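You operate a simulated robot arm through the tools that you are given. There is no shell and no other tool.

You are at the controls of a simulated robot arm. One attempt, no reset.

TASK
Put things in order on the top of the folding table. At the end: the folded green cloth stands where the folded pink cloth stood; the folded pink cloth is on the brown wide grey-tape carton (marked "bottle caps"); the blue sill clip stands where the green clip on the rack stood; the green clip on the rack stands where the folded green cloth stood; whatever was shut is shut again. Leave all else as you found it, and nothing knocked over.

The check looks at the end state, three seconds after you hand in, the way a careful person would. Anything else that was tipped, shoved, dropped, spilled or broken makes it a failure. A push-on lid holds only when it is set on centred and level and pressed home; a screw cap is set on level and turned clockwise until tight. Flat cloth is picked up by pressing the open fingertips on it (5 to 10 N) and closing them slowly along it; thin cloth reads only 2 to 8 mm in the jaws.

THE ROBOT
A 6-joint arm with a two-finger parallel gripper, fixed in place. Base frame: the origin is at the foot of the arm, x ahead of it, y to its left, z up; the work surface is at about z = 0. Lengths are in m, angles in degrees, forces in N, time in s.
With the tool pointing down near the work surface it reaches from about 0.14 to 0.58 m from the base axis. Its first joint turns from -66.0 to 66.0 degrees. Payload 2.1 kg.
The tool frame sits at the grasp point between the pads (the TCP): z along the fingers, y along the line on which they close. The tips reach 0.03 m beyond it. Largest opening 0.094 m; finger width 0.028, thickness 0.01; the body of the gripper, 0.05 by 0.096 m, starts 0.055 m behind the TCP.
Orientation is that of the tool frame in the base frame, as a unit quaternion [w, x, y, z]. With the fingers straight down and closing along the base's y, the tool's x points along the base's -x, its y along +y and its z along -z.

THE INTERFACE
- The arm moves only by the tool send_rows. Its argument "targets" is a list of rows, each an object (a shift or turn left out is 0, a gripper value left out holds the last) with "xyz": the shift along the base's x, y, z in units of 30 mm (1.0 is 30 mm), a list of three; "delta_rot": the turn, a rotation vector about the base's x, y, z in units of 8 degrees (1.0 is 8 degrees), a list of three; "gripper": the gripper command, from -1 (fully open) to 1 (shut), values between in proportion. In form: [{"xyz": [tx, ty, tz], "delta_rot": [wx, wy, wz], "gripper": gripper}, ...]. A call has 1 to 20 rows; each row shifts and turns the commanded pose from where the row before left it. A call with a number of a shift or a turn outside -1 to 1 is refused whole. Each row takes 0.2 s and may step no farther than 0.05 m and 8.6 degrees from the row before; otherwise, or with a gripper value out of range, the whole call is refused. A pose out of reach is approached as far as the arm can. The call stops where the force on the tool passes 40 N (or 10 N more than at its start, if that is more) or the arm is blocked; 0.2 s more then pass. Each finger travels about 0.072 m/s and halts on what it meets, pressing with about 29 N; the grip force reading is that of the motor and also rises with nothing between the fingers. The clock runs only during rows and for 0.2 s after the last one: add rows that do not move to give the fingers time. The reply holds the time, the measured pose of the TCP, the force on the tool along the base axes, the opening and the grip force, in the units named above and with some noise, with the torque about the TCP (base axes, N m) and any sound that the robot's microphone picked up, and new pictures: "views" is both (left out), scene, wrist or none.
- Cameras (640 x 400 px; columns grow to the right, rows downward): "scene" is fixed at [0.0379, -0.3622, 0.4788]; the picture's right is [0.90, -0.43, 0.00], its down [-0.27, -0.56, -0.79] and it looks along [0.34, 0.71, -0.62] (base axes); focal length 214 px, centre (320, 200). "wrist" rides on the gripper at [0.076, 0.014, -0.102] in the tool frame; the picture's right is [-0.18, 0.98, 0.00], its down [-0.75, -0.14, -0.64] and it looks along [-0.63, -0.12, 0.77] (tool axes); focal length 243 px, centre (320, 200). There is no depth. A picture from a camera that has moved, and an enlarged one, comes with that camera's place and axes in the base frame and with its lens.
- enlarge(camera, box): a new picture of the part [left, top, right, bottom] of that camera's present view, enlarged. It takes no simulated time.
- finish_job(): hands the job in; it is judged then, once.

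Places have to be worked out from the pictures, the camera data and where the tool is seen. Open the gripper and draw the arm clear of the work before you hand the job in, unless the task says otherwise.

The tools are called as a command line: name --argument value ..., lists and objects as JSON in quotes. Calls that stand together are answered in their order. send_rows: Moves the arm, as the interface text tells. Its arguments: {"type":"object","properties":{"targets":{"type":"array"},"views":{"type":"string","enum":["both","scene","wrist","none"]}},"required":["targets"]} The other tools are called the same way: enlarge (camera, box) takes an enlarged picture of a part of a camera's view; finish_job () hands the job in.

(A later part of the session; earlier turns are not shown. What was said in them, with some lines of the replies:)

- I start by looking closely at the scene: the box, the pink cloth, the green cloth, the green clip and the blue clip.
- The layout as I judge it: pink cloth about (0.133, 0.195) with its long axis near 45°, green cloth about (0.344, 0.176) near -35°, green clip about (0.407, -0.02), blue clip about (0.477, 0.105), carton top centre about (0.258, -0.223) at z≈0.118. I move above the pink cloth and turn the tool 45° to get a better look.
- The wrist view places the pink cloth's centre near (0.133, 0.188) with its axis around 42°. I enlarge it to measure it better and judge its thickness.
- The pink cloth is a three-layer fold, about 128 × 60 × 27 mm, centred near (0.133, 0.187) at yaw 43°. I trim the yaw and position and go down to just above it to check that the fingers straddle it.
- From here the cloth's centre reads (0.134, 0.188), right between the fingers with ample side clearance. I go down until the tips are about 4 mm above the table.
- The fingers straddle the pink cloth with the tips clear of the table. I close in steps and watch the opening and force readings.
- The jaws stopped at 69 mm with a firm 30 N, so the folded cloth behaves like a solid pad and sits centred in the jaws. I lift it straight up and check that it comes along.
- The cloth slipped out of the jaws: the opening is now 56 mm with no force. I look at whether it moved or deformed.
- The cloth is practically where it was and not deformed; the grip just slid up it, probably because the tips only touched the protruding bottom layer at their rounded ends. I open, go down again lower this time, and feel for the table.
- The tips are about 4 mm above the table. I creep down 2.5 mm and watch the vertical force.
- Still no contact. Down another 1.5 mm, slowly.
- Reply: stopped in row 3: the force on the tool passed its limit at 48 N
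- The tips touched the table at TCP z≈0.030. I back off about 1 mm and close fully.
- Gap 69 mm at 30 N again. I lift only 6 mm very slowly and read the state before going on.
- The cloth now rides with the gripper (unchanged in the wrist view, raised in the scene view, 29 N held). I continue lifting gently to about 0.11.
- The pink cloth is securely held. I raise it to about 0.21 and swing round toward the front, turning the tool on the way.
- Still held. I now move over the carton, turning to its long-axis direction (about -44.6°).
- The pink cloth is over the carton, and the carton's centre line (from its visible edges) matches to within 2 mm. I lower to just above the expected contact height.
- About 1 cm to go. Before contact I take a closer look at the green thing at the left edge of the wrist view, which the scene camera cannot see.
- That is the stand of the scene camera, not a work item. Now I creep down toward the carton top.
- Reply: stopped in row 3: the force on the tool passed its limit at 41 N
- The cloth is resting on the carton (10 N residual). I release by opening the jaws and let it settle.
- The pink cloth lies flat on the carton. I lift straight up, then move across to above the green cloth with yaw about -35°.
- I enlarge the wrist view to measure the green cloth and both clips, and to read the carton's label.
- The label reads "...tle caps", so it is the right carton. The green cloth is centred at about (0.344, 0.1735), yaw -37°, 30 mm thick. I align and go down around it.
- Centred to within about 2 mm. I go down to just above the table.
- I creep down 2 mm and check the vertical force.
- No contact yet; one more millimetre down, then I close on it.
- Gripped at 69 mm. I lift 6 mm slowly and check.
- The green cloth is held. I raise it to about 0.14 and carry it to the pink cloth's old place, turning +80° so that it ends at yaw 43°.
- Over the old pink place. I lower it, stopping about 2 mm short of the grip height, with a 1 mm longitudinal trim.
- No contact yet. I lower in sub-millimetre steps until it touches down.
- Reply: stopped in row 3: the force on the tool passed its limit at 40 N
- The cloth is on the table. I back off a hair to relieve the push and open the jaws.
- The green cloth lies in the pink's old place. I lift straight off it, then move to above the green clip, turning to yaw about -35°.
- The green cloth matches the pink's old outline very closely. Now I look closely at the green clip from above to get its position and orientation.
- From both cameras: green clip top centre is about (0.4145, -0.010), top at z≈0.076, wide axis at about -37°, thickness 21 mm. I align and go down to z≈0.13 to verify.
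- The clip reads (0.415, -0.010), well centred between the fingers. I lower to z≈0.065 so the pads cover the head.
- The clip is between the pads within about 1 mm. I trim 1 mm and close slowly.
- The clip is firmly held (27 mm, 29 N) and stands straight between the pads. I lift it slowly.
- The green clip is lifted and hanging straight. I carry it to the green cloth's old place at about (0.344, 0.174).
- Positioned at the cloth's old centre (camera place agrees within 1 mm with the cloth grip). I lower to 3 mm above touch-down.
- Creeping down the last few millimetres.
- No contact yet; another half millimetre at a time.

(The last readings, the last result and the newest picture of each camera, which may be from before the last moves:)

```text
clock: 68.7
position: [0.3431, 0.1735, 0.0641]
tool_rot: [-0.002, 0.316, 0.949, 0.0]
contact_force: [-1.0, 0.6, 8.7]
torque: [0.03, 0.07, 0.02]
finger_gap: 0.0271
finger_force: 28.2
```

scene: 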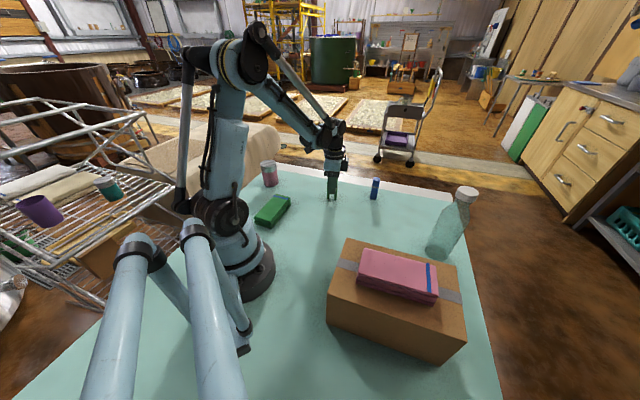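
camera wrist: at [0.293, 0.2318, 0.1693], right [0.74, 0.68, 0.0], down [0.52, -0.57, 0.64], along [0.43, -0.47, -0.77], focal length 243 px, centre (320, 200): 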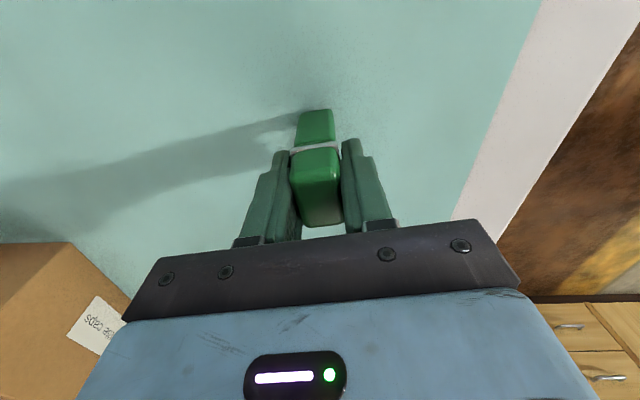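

Touch-down at 8.7 N. I open the jaws gradually so the clip stays standing.

send_rows --targets '[{"gripper": 0.6}, {"gripper": 0.45}, {"gripper": 0.4}, {"gripper": 0.36}, {"gripper": 0.3}, {"gripper": 0.2}, {"gripper": 0}, {"gripper": -0.3}, {"gripper": -0.7}, {"gripper": -1}, {"gripper": -1}]'

enlarge --camera "scene" --box '[300, 130, 380, 220]'

enlarge --camera "wrist" --box '[200, 50, 440, 240]'

```text
clock: 71.1
position: [0.3442, 0.1744, 0.064]
tool_rot: [-0.001, 0.316, 0.949, 0.0]
contact_force: [-0.8, -0.2, 0.4]
torque: [0.02, -0.02, 0.0]
finger_gap: 0.0939
finger_force: 0.1
camera wrist: at [0.2929, 0.2316, 0.1661], right [0.74, 0.68, 0.0], down [0.52, -0.57, 0.64], along [0.43, -0.47, -0.77], focal length 243 px, centre (320, 200)
```

scene: 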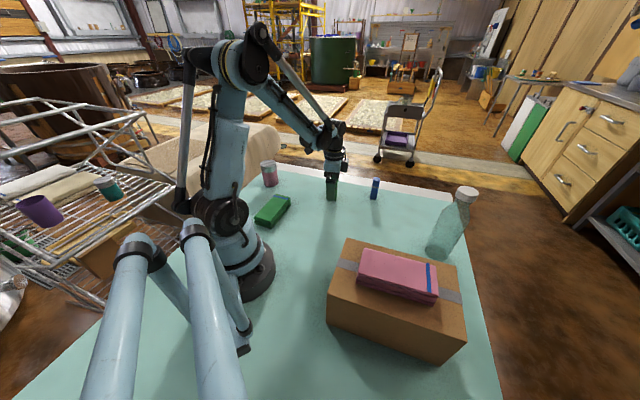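
wrist: 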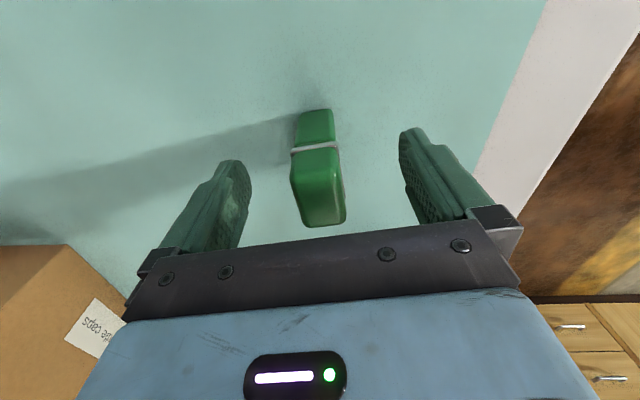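

```text
4.44 times, centred on (340, 175) of scene
camera zoom: at [0.0379, -0.3622, 0.4788], right [0.9, -0.43, 0.0], down [-0.27, -0.56, -0.79], along [0.34, 0.71, -0.62], focal length 953 px, centre (231, 311)
```

zoom: 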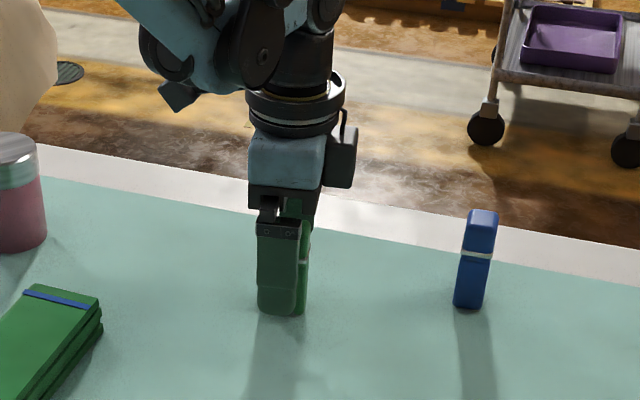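

```text
2.11 times, centred on (320, 145) of wrist
camera zoom: at [0.2929, 0.2316, 0.1661], right [0.74, 0.68, 0.0], down [0.52, -0.57, 0.64], along [0.43, -0.47, -0.77], focal length 511 px, centre (320, 316)
```

zoom: 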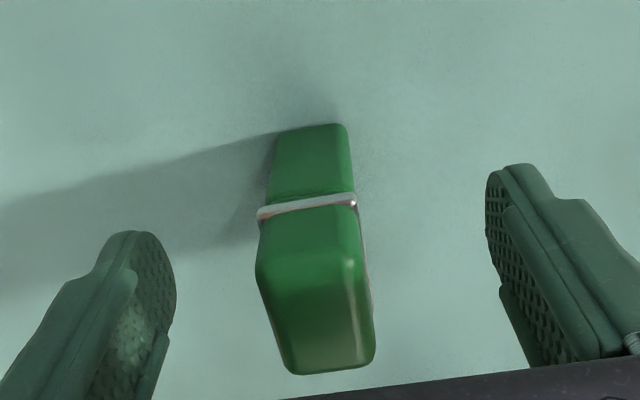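

The green clip stands free in the old cloth place. I lift straight up off it, then move to above the blue clip, turning to yaw about +48° to close across its thin side.

send_rows --targets '[{"xyz": [0, 0, 0.3]}, {"xyz": [0, 0, 0.6]}, {"xyz": [0, 0, 0.9]}, {"xyz": [0, 0, 0.9]}, {"xyz": [0, 0, 0.9]}, {"xyz": [0, 0, 0.9]}, {"xyz": [0.34, -0.13, 0], "delta_rot": [0, 0, 0.76]}, {"xyz": [0.34, -0.13, 0], "delta_rot": [0, 0, 0.76]}, {"xyz": [0.34, -0.13, 0], "delta_rot": [0, 0, 0.76]}, {"xyz": [0.34, -0.13, 0], "delta_rot": [0, 0, 0.76]}, {"xyz": [0.34, -0.13, 0], "delta_rot": [0, 0, 0.76]}, {"xyz": [0.34, -0.13, 0], "delta_rot": [0, 0, 0.76]}, {"xyz": [0.34, -0.13, 0], "delta_rot": [0, 0, 0.76]}, {"xyz": [0.34, -0.13, 0], "delta_rot": [0, 0, 0.76]}, {"xyz": [0.34, -0.13, 0], "delta_rot": [0, 0, 0.76]}, {"xyz": [0.34, -0.13, 0], "delta_rot": [0, 0, 0.76]}, {"xyz": [0.34, -0.13, 0], "delta_rot": [0, 0, 0.76]}, {"xyz": [0.34, -0.13, 0], "delta_rot": [0, 0, 0.76]}, {"xyz": [0.34, -0.13, 0], "delta_rot": [0, 0, 0.76]}, {"xyz": [0.34, -0.13, 0], "delta_rot": [0, 0, 0.72]}]'

enlarge --camera "wrist" --box '[260, 30, 380, 150]'

enlarge --camera "scene" --box '[310, 150, 410, 230]'

```text
clock: 75.3
position: [0.488, 0.1196, 0.2002]
tool_rot: [-0.002, -0.407, 0.913, -0.001]
contact_force: [-0.3, 0.4, -0.2]
torque: [0.01, 0.02, 0.02]
finger_gap: 0.0942
finger_force: 0.1
camera wrist: at [0.4269, 0.0732, 0.3012], right [-0.61, 0.79, 0.0], down [0.61, 0.47, 0.64], along [0.51, 0.39, -0.77], focal length 243 px, centre (320, 200)
```

scene: 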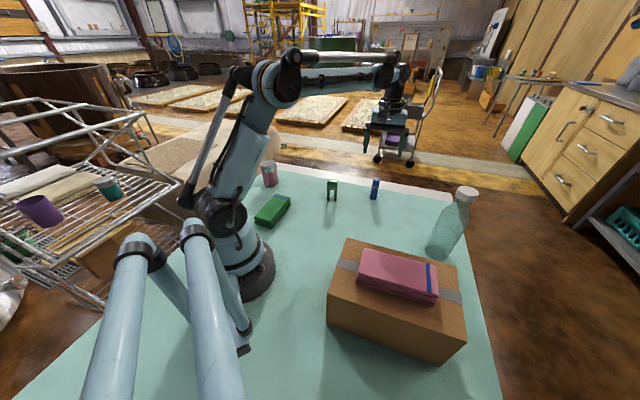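
wrist: 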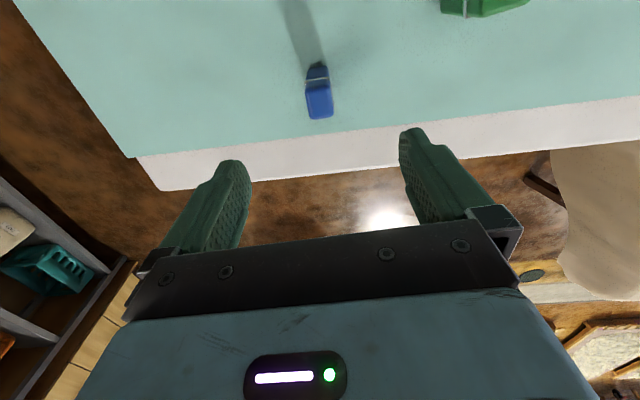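

```text
3.33 times, centred on (320, 90) of wrist
camera zoom: at [0.4269, 0.0732, 0.3012], right [-0.61, 0.79, 0.0], down [0.61, 0.47, 0.64], along [0.51, 0.39, -0.77], focal length 809 px, centre (320, 567)
```

zoom: 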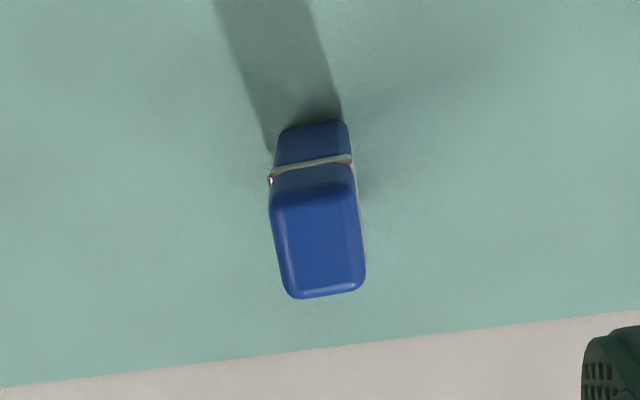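

```text
5.00 times, centred on (360, 190) of scene
camera zoom: at [0.0379, -0.3622, 0.4788], right [0.9, -0.43, 0.0], down [-0.27, -0.56, -0.79], along [0.34, 0.71, -0.62], focal length 1072 px, centre (120, 250)
```

zoom: 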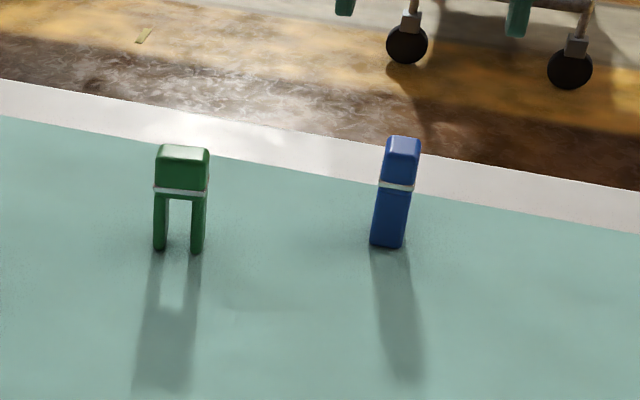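

Both clips look upright. Blue clip top centre is about (0.4866, 0.1184), yaw about 47°. I trim and go down to z≈0.12 for a check.

send_rows --targets '[{"xyz": [-0.035, -0.035, -0.5], "delta_rot": [0, 0, -0.1]}, {"xyz": [0, 0, -0.7]}, {"xyz": [0, 0, -0.7]}, {"xyz": [0, 0, -0.5]}, {"xyz": [0, 0, -0.25]}, {"xyz": [0, 0, 0]}, {"xyz": [0, 0, 0]}]'

enlarge --camera "wrist" --box '[240, 50, 400, 200]'

enlarge --camera "scene" --box '[330, 110, 430, 220]'

```text
clock: 76.9
position: [0.4867, 0.1181, 0.119]
tool_rot: [-0.002, -0.4, 0.916, 0.0]
contact_force: [-0.6, -0.3, -0.3]
torque: [0.0, -0.01, -0.01]
finger_gap: 0.0941
finger_force: 0.0
camera wrist: at [0.4251, 0.0733, 0.2211], right [-0.6, 0.8, 0.0], down [0.62, 0.46, 0.64], along [0.51, 0.38, -0.77], focal length 243 px, centre (320, 200)
```

scene: 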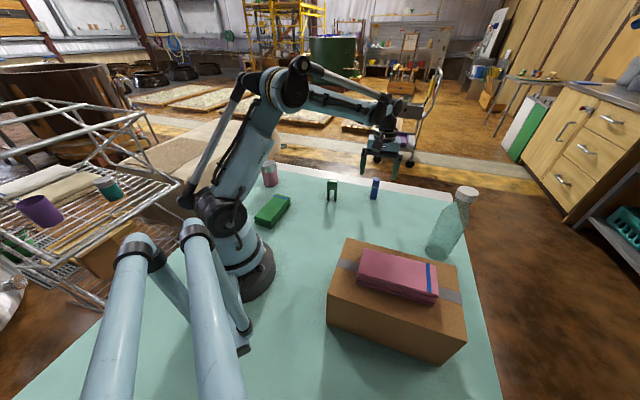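
wrist: 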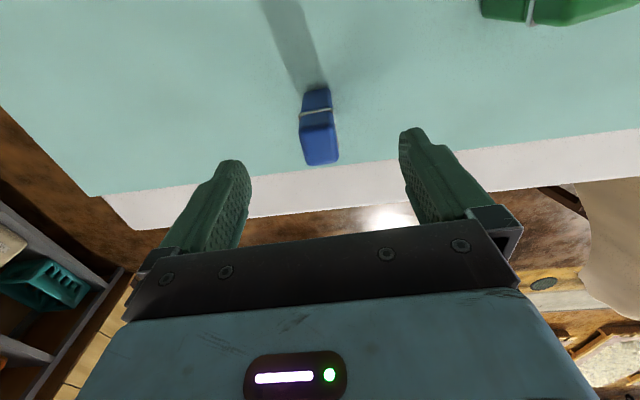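

```text
2.67 times, centred on (320, 125) of wrist
camera zoom: at [0.4251, 0.0733, 0.2211], right [-0.6, 0.8, 0.0], down [0.62, 0.46, 0.64], along [0.51, 0.38, -0.77], focal length 647 px, centre (320, 400)
```

zoom: 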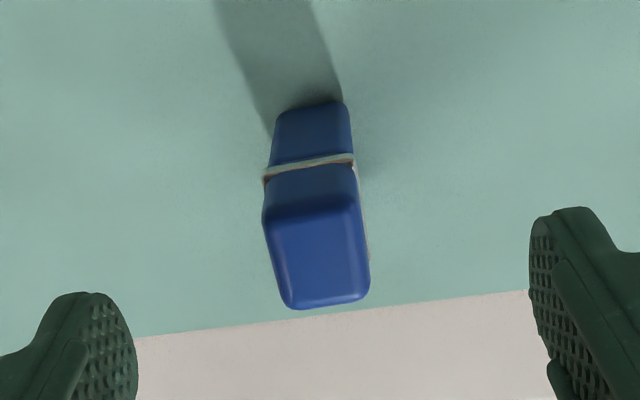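

```text
3.64 times, centred on (380, 165) of scene
camera zoom: at [0.0379, -0.3622, 0.4788], right [0.9, -0.43, 0.0], down [-0.27, -0.56, -0.79], along [0.34, 0.71, -0.62], focal length 780 px, centre (102, 327)
```

zoom: 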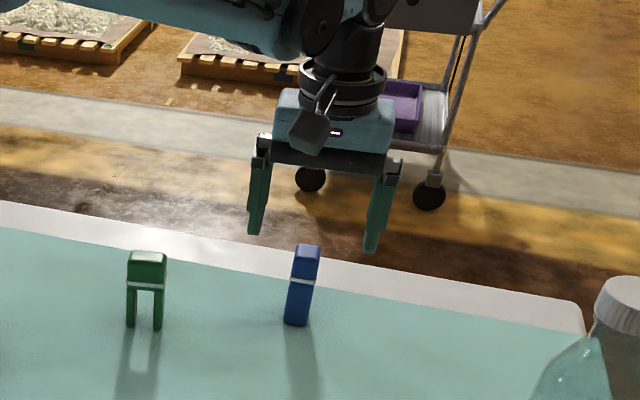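

Blue clip centre reads (0.4854, 0.1176), within 1 mm across the jaws. I lower to z≈0.065 around it.

send_rows --targets '[{"xyz": [-0.02, 0, -0.4]}, {"xyz": [0, 0, -0.45]}, {"xyz": [0, 0, -0.45]}, {"xyz": [0, 0, -0.3]}, {"xyz": [0, 0, -0.2]}, {"xyz": [0, 0, 0]}, {"xyz": [0, 0, 0]}]'

enlarge --camera "wrist" --box '[200, 50, 440, 240]'

enlarge --camera "scene" --box '[330, 110, 430, 220]'

```text
clock: 78.5
position: [0.4847, 0.1183, 0.0654]
tool_rot: [-0.002, -0.4, 0.916, -0.001]
contact_force: [0.5, 0.7, 0.0]
torque: [0.02, -0.01, 0.02]
finger_gap: 0.094
finger_force: 0.1
camera wrist: at [0.4244, 0.0731, 0.1676], right [-0.6, 0.8, 0.0], down [0.62, 0.46, 0.64], along [0.51, 0.38, -0.77], focal length 243 px, centre (320, 200)
```

scene: 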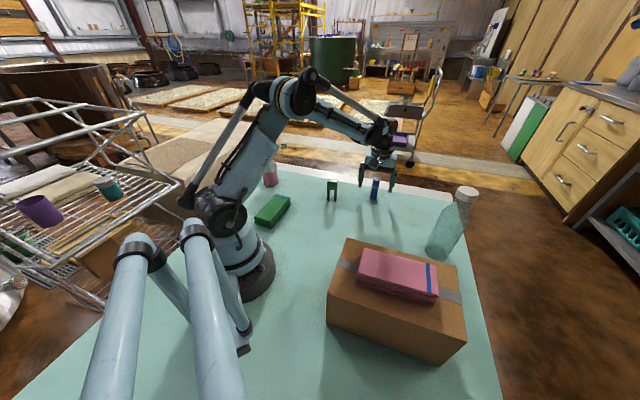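
wrist: 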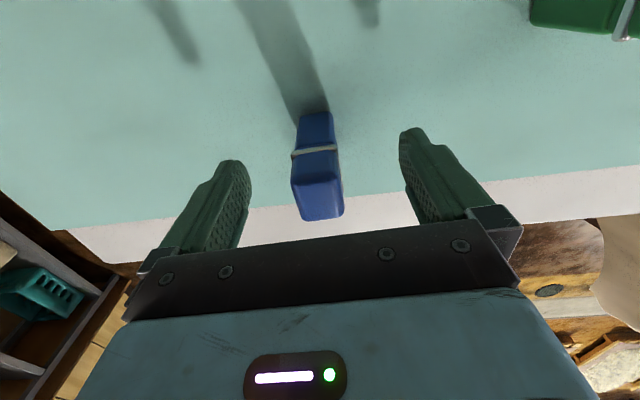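

```text
2.11 times, centred on (320, 145) of wrist
camera zoom: at [0.4244, 0.0731, 0.1676], right [-0.6, 0.8, 0.0], down [0.62, 0.46, 0.64], along [0.51, 0.38, -0.77], focal length 511 px, centre (320, 316)
```

zoom: 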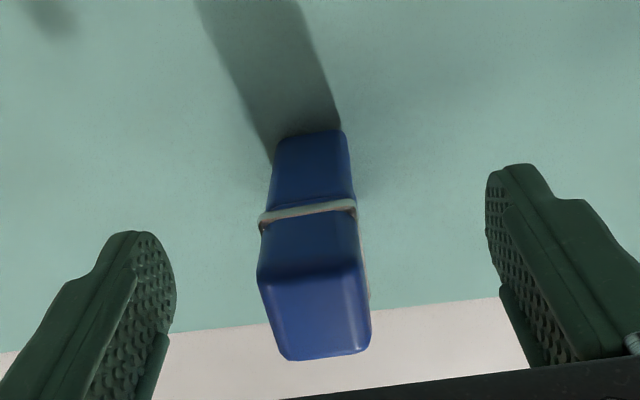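

```text
3.64 times, centred on (380, 165) of scene
camera zoom: at [0.0379, -0.3622, 0.4788], right [0.9, -0.43, 0.0], down [-0.27, -0.56, -0.79], along [0.34, 0.71, -0.62], focal length 780 px, centre (102, 327)
```

zoom: 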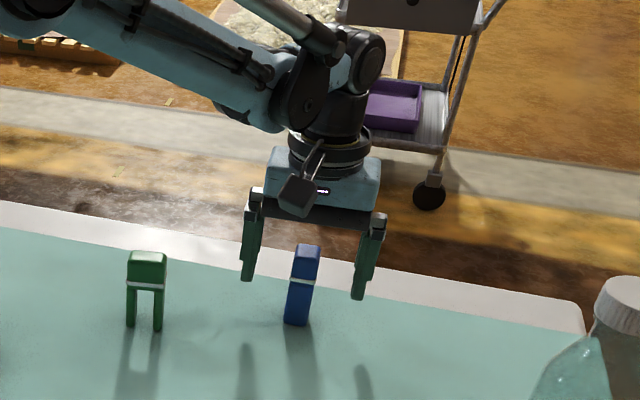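

The blue clip is centred between the pads. I close slowly.

send_rows --targets '[{"gripper": -0.4}, {"gripper": 0}, {"gripper": 0.25}, {"gripper": 0.36}, {"gripper": 0.4}, {"gripper": 0.45}, {"gripper": 0.5}, {"gripper": 0.6}, {"gripper": 0.7}, {"gripper": 1}, {"gripper": 1}]'

enlarge --camera "wrist" --box '[200, 50, 440, 240]'

enlarge --camera "scene" --box '[330, 110, 430, 220]'

```text
clock: 80.9
position: [0.4858, 0.1189, 0.0661]
tool_rot: [-0.002, -0.4, 0.916, 0.0]
contact_force: [1.5, -0.1, 0.1]
torque: [0.0, 0.01, -0.01]
finger_gap: 0.027
finger_force: 28.6
camera wrist: at [0.4244, 0.0731, 0.1676], right [-0.6, 0.8, 0.0], down [0.62, 0.46, 0.64], along [0.51, 0.38, -0.77], focal length 243 px, centre (320, 200)
```

scene: 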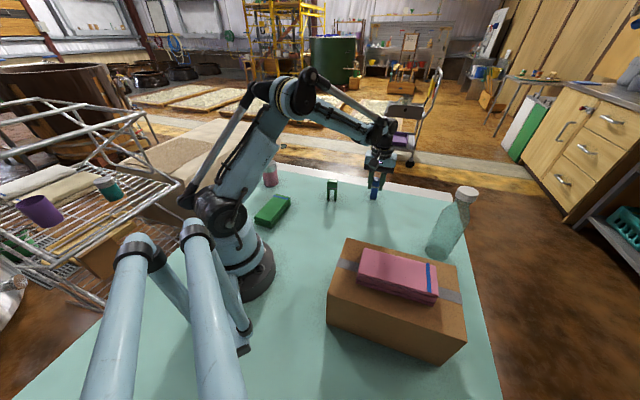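
wrist: 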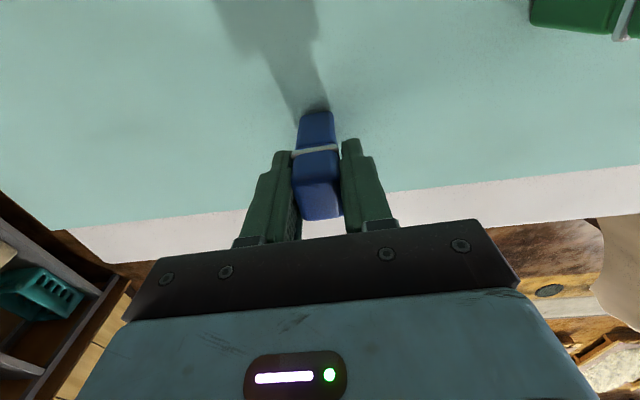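

```text
2.11 times, centred on (320, 145) of wrist
camera zoom: at [0.4244, 0.0731, 0.1676], right [-0.6, 0.8, 0.0], down [0.62, 0.46, 0.64], along [0.51, 0.38, -0.77], focal length 511 px, centre (320, 316)
```

zoom: 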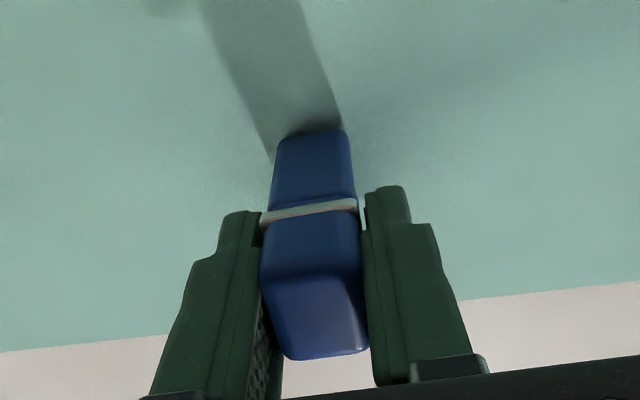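

```text
3.64 times, centred on (380, 165) of scene
camera zoom: at [0.0379, -0.3622, 0.4788], right [0.9, -0.43, 0.0], down [-0.27, -0.56, -0.79], along [0.34, 0.71, -0.62], focal length 780 px, centre (102, 327)
```

zoom: 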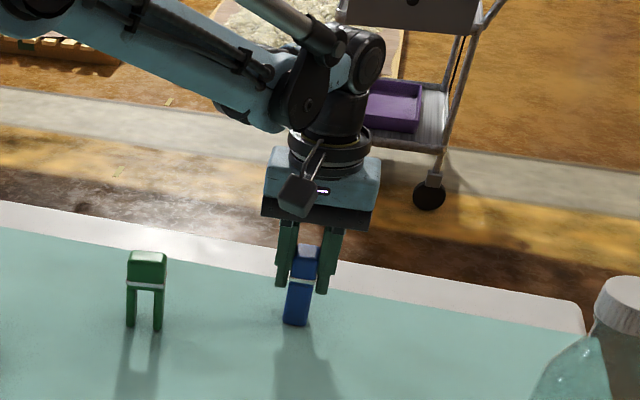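

Gripped at 27 mm, 29 N, upright. I lift slowly, straight up.

send_rows --targets '[{"xyz": [0, 0, 0.05]}, {"xyz": [0, 0, 0.1]}, {"xyz": [0, 0, 0.15]}, {"xyz": [0, 0, 0.2]}, {"xyz": [0, 0, 0.3]}, {"xyz": [0, 0, 0.4]}, {"xyz": [0, 0, 0.4]}, {"xyz": [0, 0, 0.4]}, {"xyz": [0, 0, 0.2]}, {"xyz": [0, 0, 0]}]'

enlarge --camera "scene" --box '[330, 110, 430, 220]'

```text
clock: 83.1
position: [0.4851, 0.118, 0.1319]
tool_rot: [-0.001, -0.4, 0.916, -0.001]
contact_force: [0.1, -0.1, -0.2]
torque: [0.01, 0.0, 0.02]
finger_gap: 0.0274
finger_force: 29.3
camera wrist: at [0.4246, 0.0729, 0.2338], right [-0.6, 0.8, 0.0], down [0.62, 0.46, 0.64], along [0.51, 0.38, -0.77], focal length 243 px, centre (320, 200)
```

scene: 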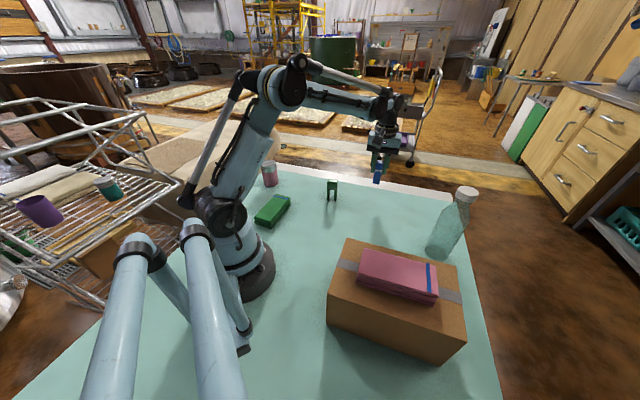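
wrist: 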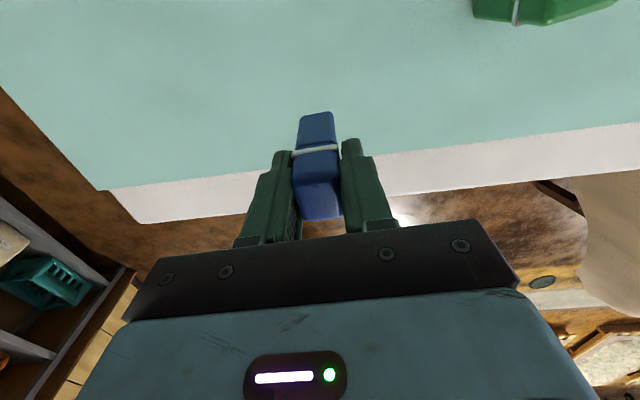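

```text
3.64 times, centred on (380, 165) of scene
camera zoom: at [0.0379, -0.3622, 0.4788], right [0.9, -0.43, 0.0], down [-0.27, -0.56, -0.79], along [0.34, 0.71, -0.62], focal length 780 px, centre (102, 327)
```

zoom: 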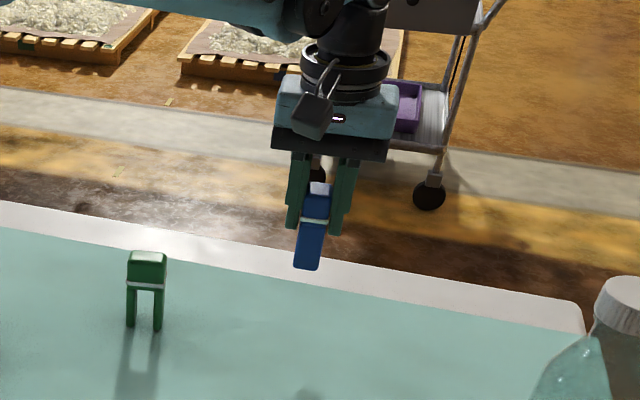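

The blue clip is held. I carry it to the green clip's old place at about (0.416, -0.0095), turning -84° so that it stands the way the green clip stood.

send_rows --targets '[{"xyz": [-0.08, -0.15, 0], "delta_rot": [0, 0, -0.4]}, {"xyz": [-0.16, -0.3, 0], "delta_rot": [0, 0, -0.7]}, {"xyz": [-0.165, -0.31, 0], "delta_rot": [0, 0, -0.75]}, {"xyz": [-0.165, -0.31, 0], "delta_rot": [0, 0, -0.75]}, {"xyz": [-0.165, -0.31, 0], "delta_rot": [0, 0, -0.75]}, {"xyz": [-0.165, -0.31, 0], "delta_rot": [0, 0, -0.75]}, {"xyz": [-0.165, -0.31, 0], "delta_rot": [0, 0, -0.75]}, {"xyz": [-0.165, -0.31, 0], "delta_rot": [0, 0, -0.75]}, {"xyz": [-0.165, -0.31, 0], "delta_rot": [0, 0, -0.75]}, {"xyz": [-0.165, -0.31, 0], "delta_rot": [0, 0, -0.75]}, {"xyz": [-0.165, -0.31, 0], "delta_rot": [0, 0, -0.75]}, {"xyz": [-0.165, -0.31, 0], "delta_rot": [0, 0, -0.75]}, {"xyz": [-0.165, -0.31, 0], "delta_rot": [0, 0, -0.75]}, {"xyz": [-0.155, -0.25, 0], "delta_rot": [0, 0, -0.7]}, {"xyz": [-0.08, -0.13, 0], "delta_rot": [0, 0, -0.45]}, {"xyz": [0, 0, 0]}, {"xyz": [0, 0, 0]}]'

```text
clock: 86.7
position: [0.415, -0.0091, 0.1321]
tool_rot: [-0.002, 0.316, 0.949, 0.001]
contact_force: [0.0, 0.5, -0.1]
torque: [0.01, 0.0, -0.04]
finger_gap: 0.0273
finger_force: 29.2
camera wrist: at [0.365, 0.0491, 0.2337], right [0.74, 0.68, 0.0], down [0.52, -0.57, 0.64], along [0.43, -0.47, -0.77], focal length 243 px, centre (320, 200)
```

scene: 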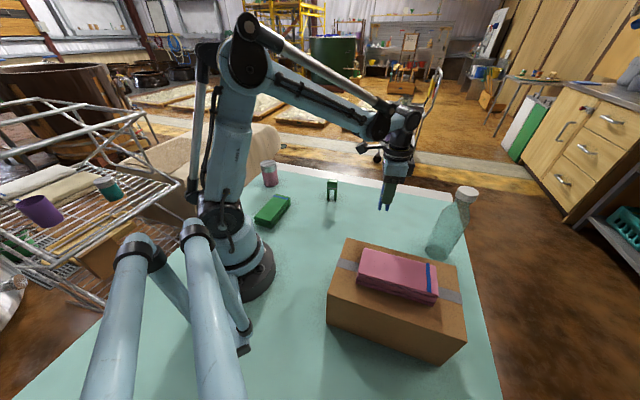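
wrist: 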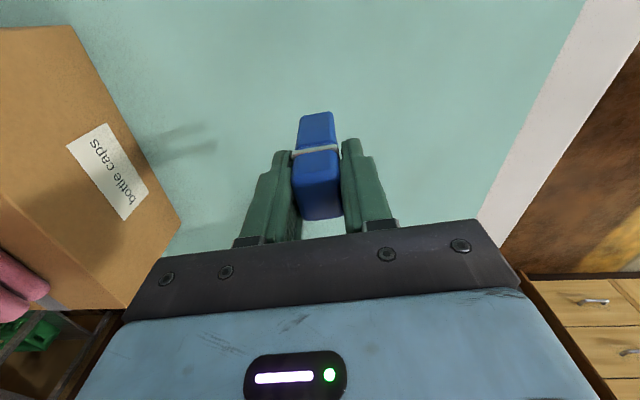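

The camera place matches the one at the green clip's grip within 1 mm. I lower to about 3 mm above touch-down.

send_rows --targets '[{"xyz": [0.015, -0.015, -0.3]}, {"xyz": [0, 0, -0.5]}, {"xyz": [0, 0, -0.5]}, {"xyz": [0, 0, -0.4]}, {"xyz": [0, 0, -0.25]}, {"xyz": [0, 0, -0.15]}, {"xyz": [0, 0, 0]}]' --views "both"

enlarge --camera "scene" --box '[350, 135, 430, 235]'

```text
clock: 88.3
position: [0.416, -0.0086, 0.0689]
tool_rot: [-0.002, 0.316, 0.949, 0.001]
contact_force: [0.1, 0.2, 0.1]
torque: [0.0, 0.03, -0.05]
finger_gap: 0.0272
finger_force: 29.1
camera wrist: at [0.3654, 0.0482, 0.1707], right [0.74, 0.68, 0.0], down [0.52, -0.57, 0.64], along [0.43, -0.47, -0.77], focal length 243 px, centre (320, 200)
```

scene: 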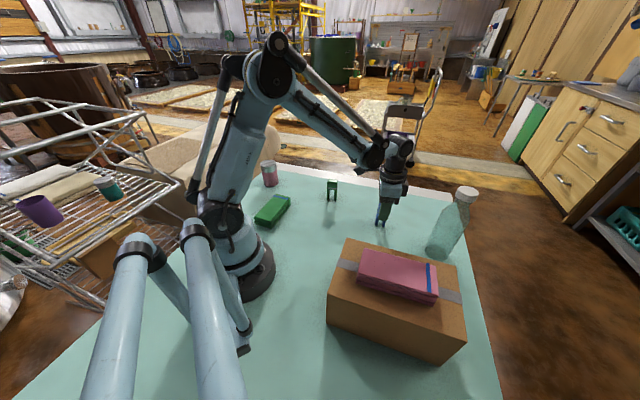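
wrist: 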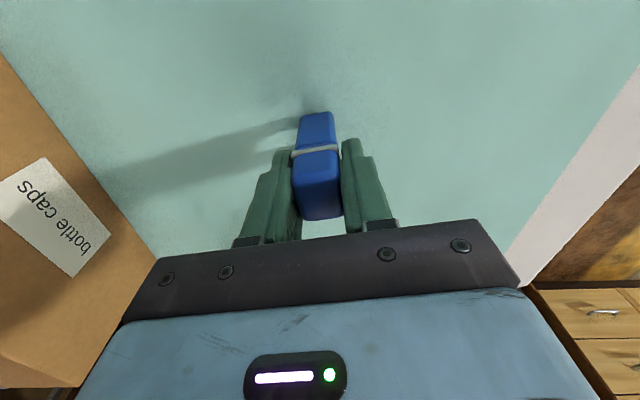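

```text
4.00 times, centred on (390, 185) of scene
camera zoom: at [0.0379, -0.3622, 0.4788], right [0.9, -0.43, 0.0], down [-0.27, -0.56, -0.79], along [0.34, 0.71, -0.62], focal length 858 px, centre (40, 260)
```

zoom: 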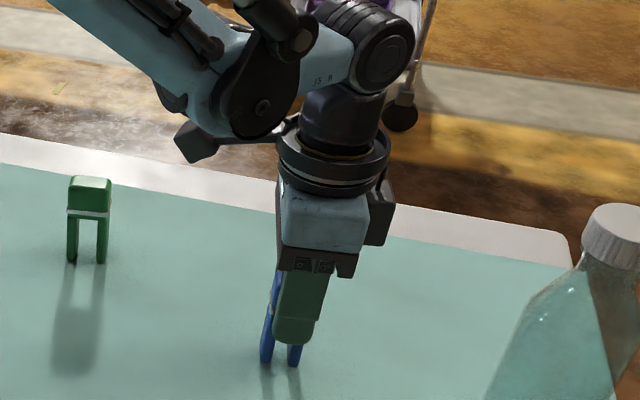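

Nearly down and upright. I creep down the rest in small steps.

send_rows --targets '[{"xyz": [0, 0, -0.03]}, {"xyz": [0, 0, -0.03]}, {"xyz": [0, 0, 0]}]' --views "none"

```text
clock: 89.1
position: [0.4177, -0.0081, 0.0668]
tool_rot: [-0.002, 0.316, 0.949, 0.0]
contact_force: [-0.1, -0.4, -0.1]
torque: [0.01, 0.0, -0.04]
finger_gap: 0.0273
finger_force: 29.2
```

send_rows --targets '[{"xyz": [0, 0, -0.02]}, {"xyz": [0, 0, -0.015]}, {"xyz": [0, 0, 0]}]' --views "none"

```text
clock: 89.9
position: [0.418, -0.0093, 0.0658]
tool_rot: [-0.001, 0.316, 0.949, 0.0]
contact_force: [0.0, -0.8, 0.8]
torque: [-0.04, 0.01, 0.01]
finger_gap: 0.0272
finger_force: 29.1
```

send_rows --targets '[{"xyz": [0, 0, -0.02]}, {"xyz": [0, 0, 0]}]' --views "none"

```text
clock: 90.5
position: [0.4162, -0.0091, 0.0657]
tool_rot: [0.0, 0.316, 0.949, 0.0]
contact_force: [1.2, -1.2, 18.4]
torque: [0.0, 0.01, -0.01]
finger_gap: 0.0273
finger_force: 29.1
```

Touch-down at 18 N; I ease off 0.3 mm and open the jaws gradually.

send_rows --targets '[{"xyz": [0, 0, 0.01]}, {"gripper": 0.6}, {"gripper": 0.45}, {"gripper": 0.4}, {"gripper": 0.36}, {"gripper": 0.3}, {"gripper": 0.2}, {"gripper": 0}, {"gripper": -0.3}, {"gripper": -0.7}, {"gripper": -1}, {"gripper": -1}]'

enlarge --camera "wrist" --box '[200, 50, 440, 240]'

enlarge --camera "scene" --box '[350, 135, 430, 235]'

```text
clock: 93.1
position: [0.416, -0.0082, 0.0655]
tool_rot: [-0.002, 0.315, 0.949, 0.001]
contact_force: [0.5, 0.1, 0.3]
torque: [0.03, 0.01, 0.02]
finger_gap: 0.094
finger_force: 0.0
camera wrist: at [0.365, 0.0485, 0.1675], right [0.74, 0.68, 0.0], down [0.52, -0.57, 0.64], along [0.43, -0.47, -0.77], focal length 243 px, centre (320, 200)
```

scene: 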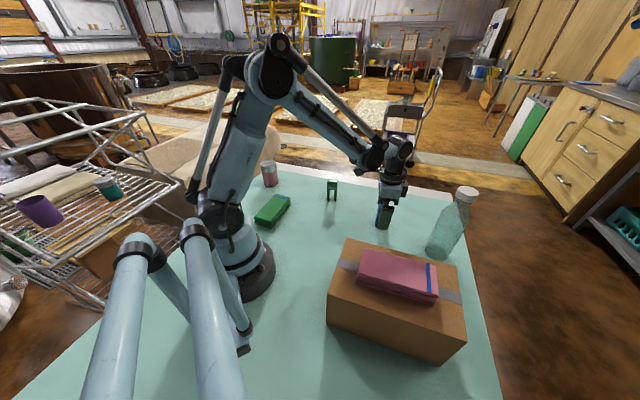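
wrist: 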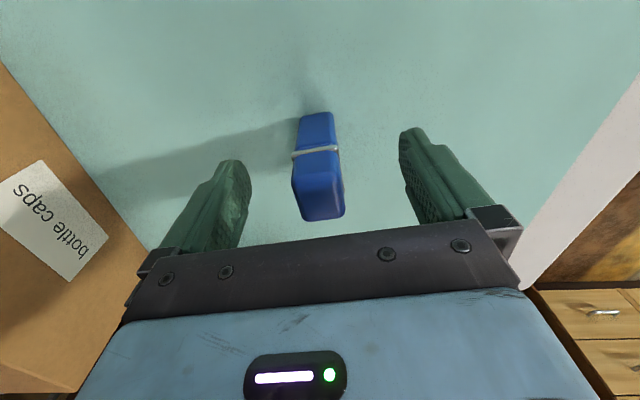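

```text
2.11 times, centred on (320, 145) of wrist
camera zoom: at [0.365, 0.0485, 0.1675], right [0.74, 0.68, 0.0], down [0.52, -0.57, 0.64], along [0.43, -0.47, -0.77], focal length 511 px, centre (320, 316)
```

zoom: 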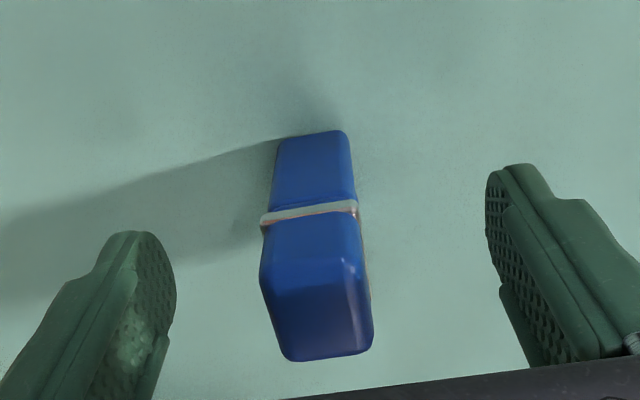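

```text
4.00 times, centred on (390, 185) of scene
camera zoom: at [0.0379, -0.3622, 0.4788], right [0.9, -0.43, 0.0], down [-0.27, -0.56, -0.79], along [0.34, 0.71, -0.62], focal length 858 px, centre (40, 260)
```

zoom: 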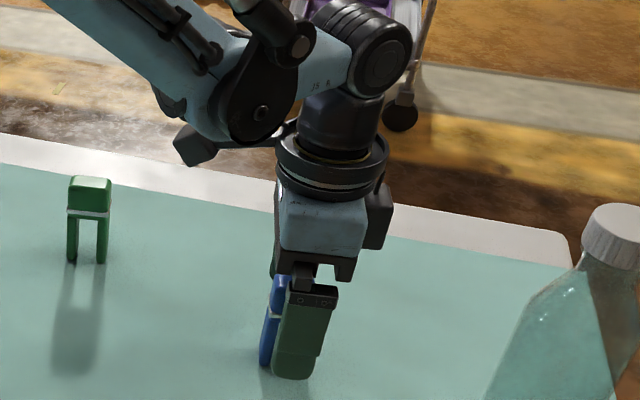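

The blue clip stands where the green clip stood. I lift straight up and draw the arm back to its starting pose, then check everything.

send_rows --targets '[{"xyz": [0, 0, 0.3]}, {"xyz": [0, 0, 0.6]}, {"xyz": [0, 0, 0.9]}, {"xyz": [0, 0, 0.9]}, {"xyz": [0, 0, 0.9]}, {"xyz": [0, 0, 0.9]}, {"xyz": [-0.53, -0.12, 0.57], "delta_rot": [0, 0, 0.46]}, {"xyz": [-0.53, -0.12, 0.57], "delta_rot": [0, 0, 0.46]}, {"xyz": [-0.53, -0.12, 0.57], "delta_rot": [0, 0, 0.46]}, {"xyz": [-0.53, -0.12, 0.57], "delta_rot": [0, 0, 0.46]}, {"xyz": [-0.53, -0.12, 0.57], "delta_rot": [0, 0, 0.46]}, {"xyz": [-0.53, -0.12, 0.57], "delta_rot": [0, 0, 0.46]}, {"xyz": [-0.53, -0.12, 0.57], "delta_rot": [0, 0, 0.46]}, {"xyz": [-0.53, -0.12, 0.57], "delta_rot": [0, 0, 0.46]}, {"xyz": [-0.53, -0.12, 0.57], "delta_rot": [0, 0, 0.46]}, {"xyz": [-0.53, -0.12, 0.57], "delta_rot": [0, 0, 0.46]}, {"xyz": [0, 0, 0]}, {"xyz": [0, 0, 0]}]'

enlarge --camera "scene" --box '[230, 140, 420, 260]'

enlarge --camera "scene" --box '[300, 170, 500, 370]'

enlarge --camera "wrist" --box '[260, 20, 520, 180]'

```text
clock: 96.9
position: [0.257, -0.0447, 0.3718]
tool_rot: [-0.001, 0.0, 1.0, 0.0]
contact_force: [0.5, -0.4, -0.6]
torque: [-0.03, 0.02, 0.0]
finger_gap: 0.0942
finger_force: 0.0
camera wrist: at [0.1823, -0.0295, 0.4736], right [0.18, 0.98, 0.0], down [0.76, -0.14, 0.64], along [0.63, -0.12, -0.77], focal length 243 px, centre (320, 200)
```

scene: 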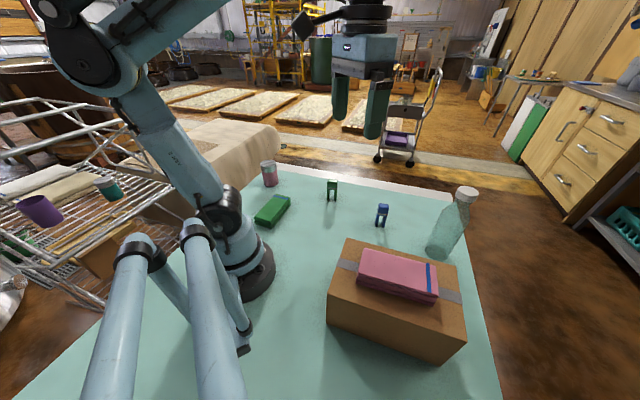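
wrist: 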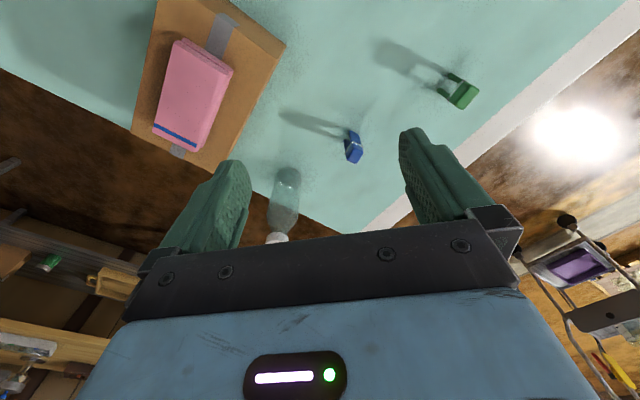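

```text
3.33 times, centred on (325, 200) of scene
camera zoom: at [0.0379, -0.3622, 0.4788], right [0.9, -0.43, 0.0], down [-0.27, -0.56, -0.79], along [0.34, 0.71, -0.62], focal length 715 px, centre (303, 200)
```

zoom: 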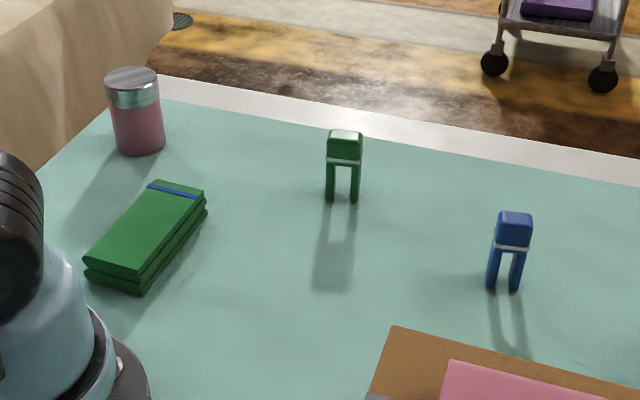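

```text
2.00 times, centred on (400, 270) of scene
camera zoom: at [0.0379, -0.3622, 0.4788], right [0.9, -0.43, 0.0], down [-0.27, -0.56, -0.79], along [0.34, 0.71, -0.62], focal length 429 px, centre (160, 60)
```

zoom: 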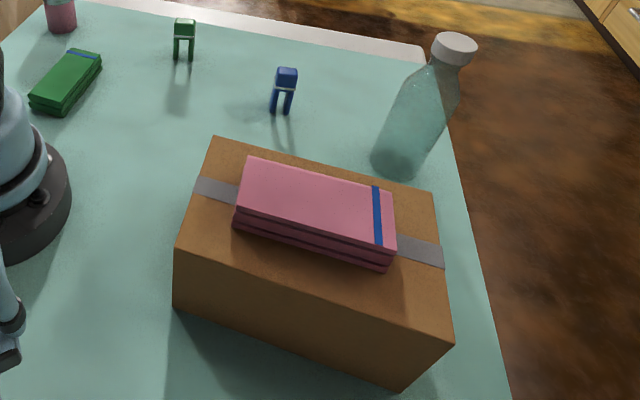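

```text
2.46 times, centred on (390, 100) of wrist
camera zoom: at [0.1823, -0.0295, 0.4736], right [0.18, 0.98, 0.0], down [0.76, -0.14, 0.64], along [0.63, -0.12, -0.77], focal length 597 px, centre (148, 446)
```

zoom: 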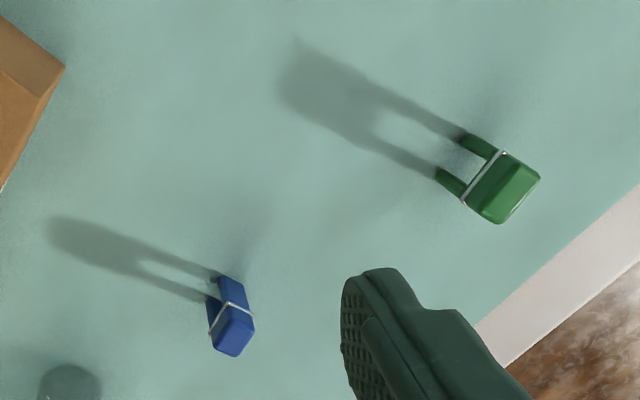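

Final check against the first pictures:
- The green cloth matches the pink's old outline.
- The pink cloth lies flat on the "bottle caps" carton.
- The blue clip stands at the green clip's old spot, and the green clip stands at the green cloth's old centre.
- The carton, bottle and jar are unmoved and still shut.

The gripper is open and the arm is clear, so I hand the job in.

finish_job

```text
The job is handed in.
```

I rearranged the table as asked and handed the job in; I don't have the check's result yet. At the end:

- **Pink cloth:** it lies flat on the "bottle caps" carton, along the carton's length.
- **Green cloth:** it lies where the pink cloth was, at the same angle. Its outline matches the earlier pictures to within a few millimetres.
- **Green clip:** it stands upright at the centre of the green cloth's old place.
- **Blue clip:** it stands upright where the green clip was, turned the same way.

The final pictures show the carton, bottle and jar unmoved. I opened nothing, so everything that was shut still is. On the first try the pink cloth slipped out of the gripper, but it stayed in place with no visible damage and the second grip held.

I took "the green clip on the rack" to mean the green clip standing on the table, as it was the only green clip I could see in reach.
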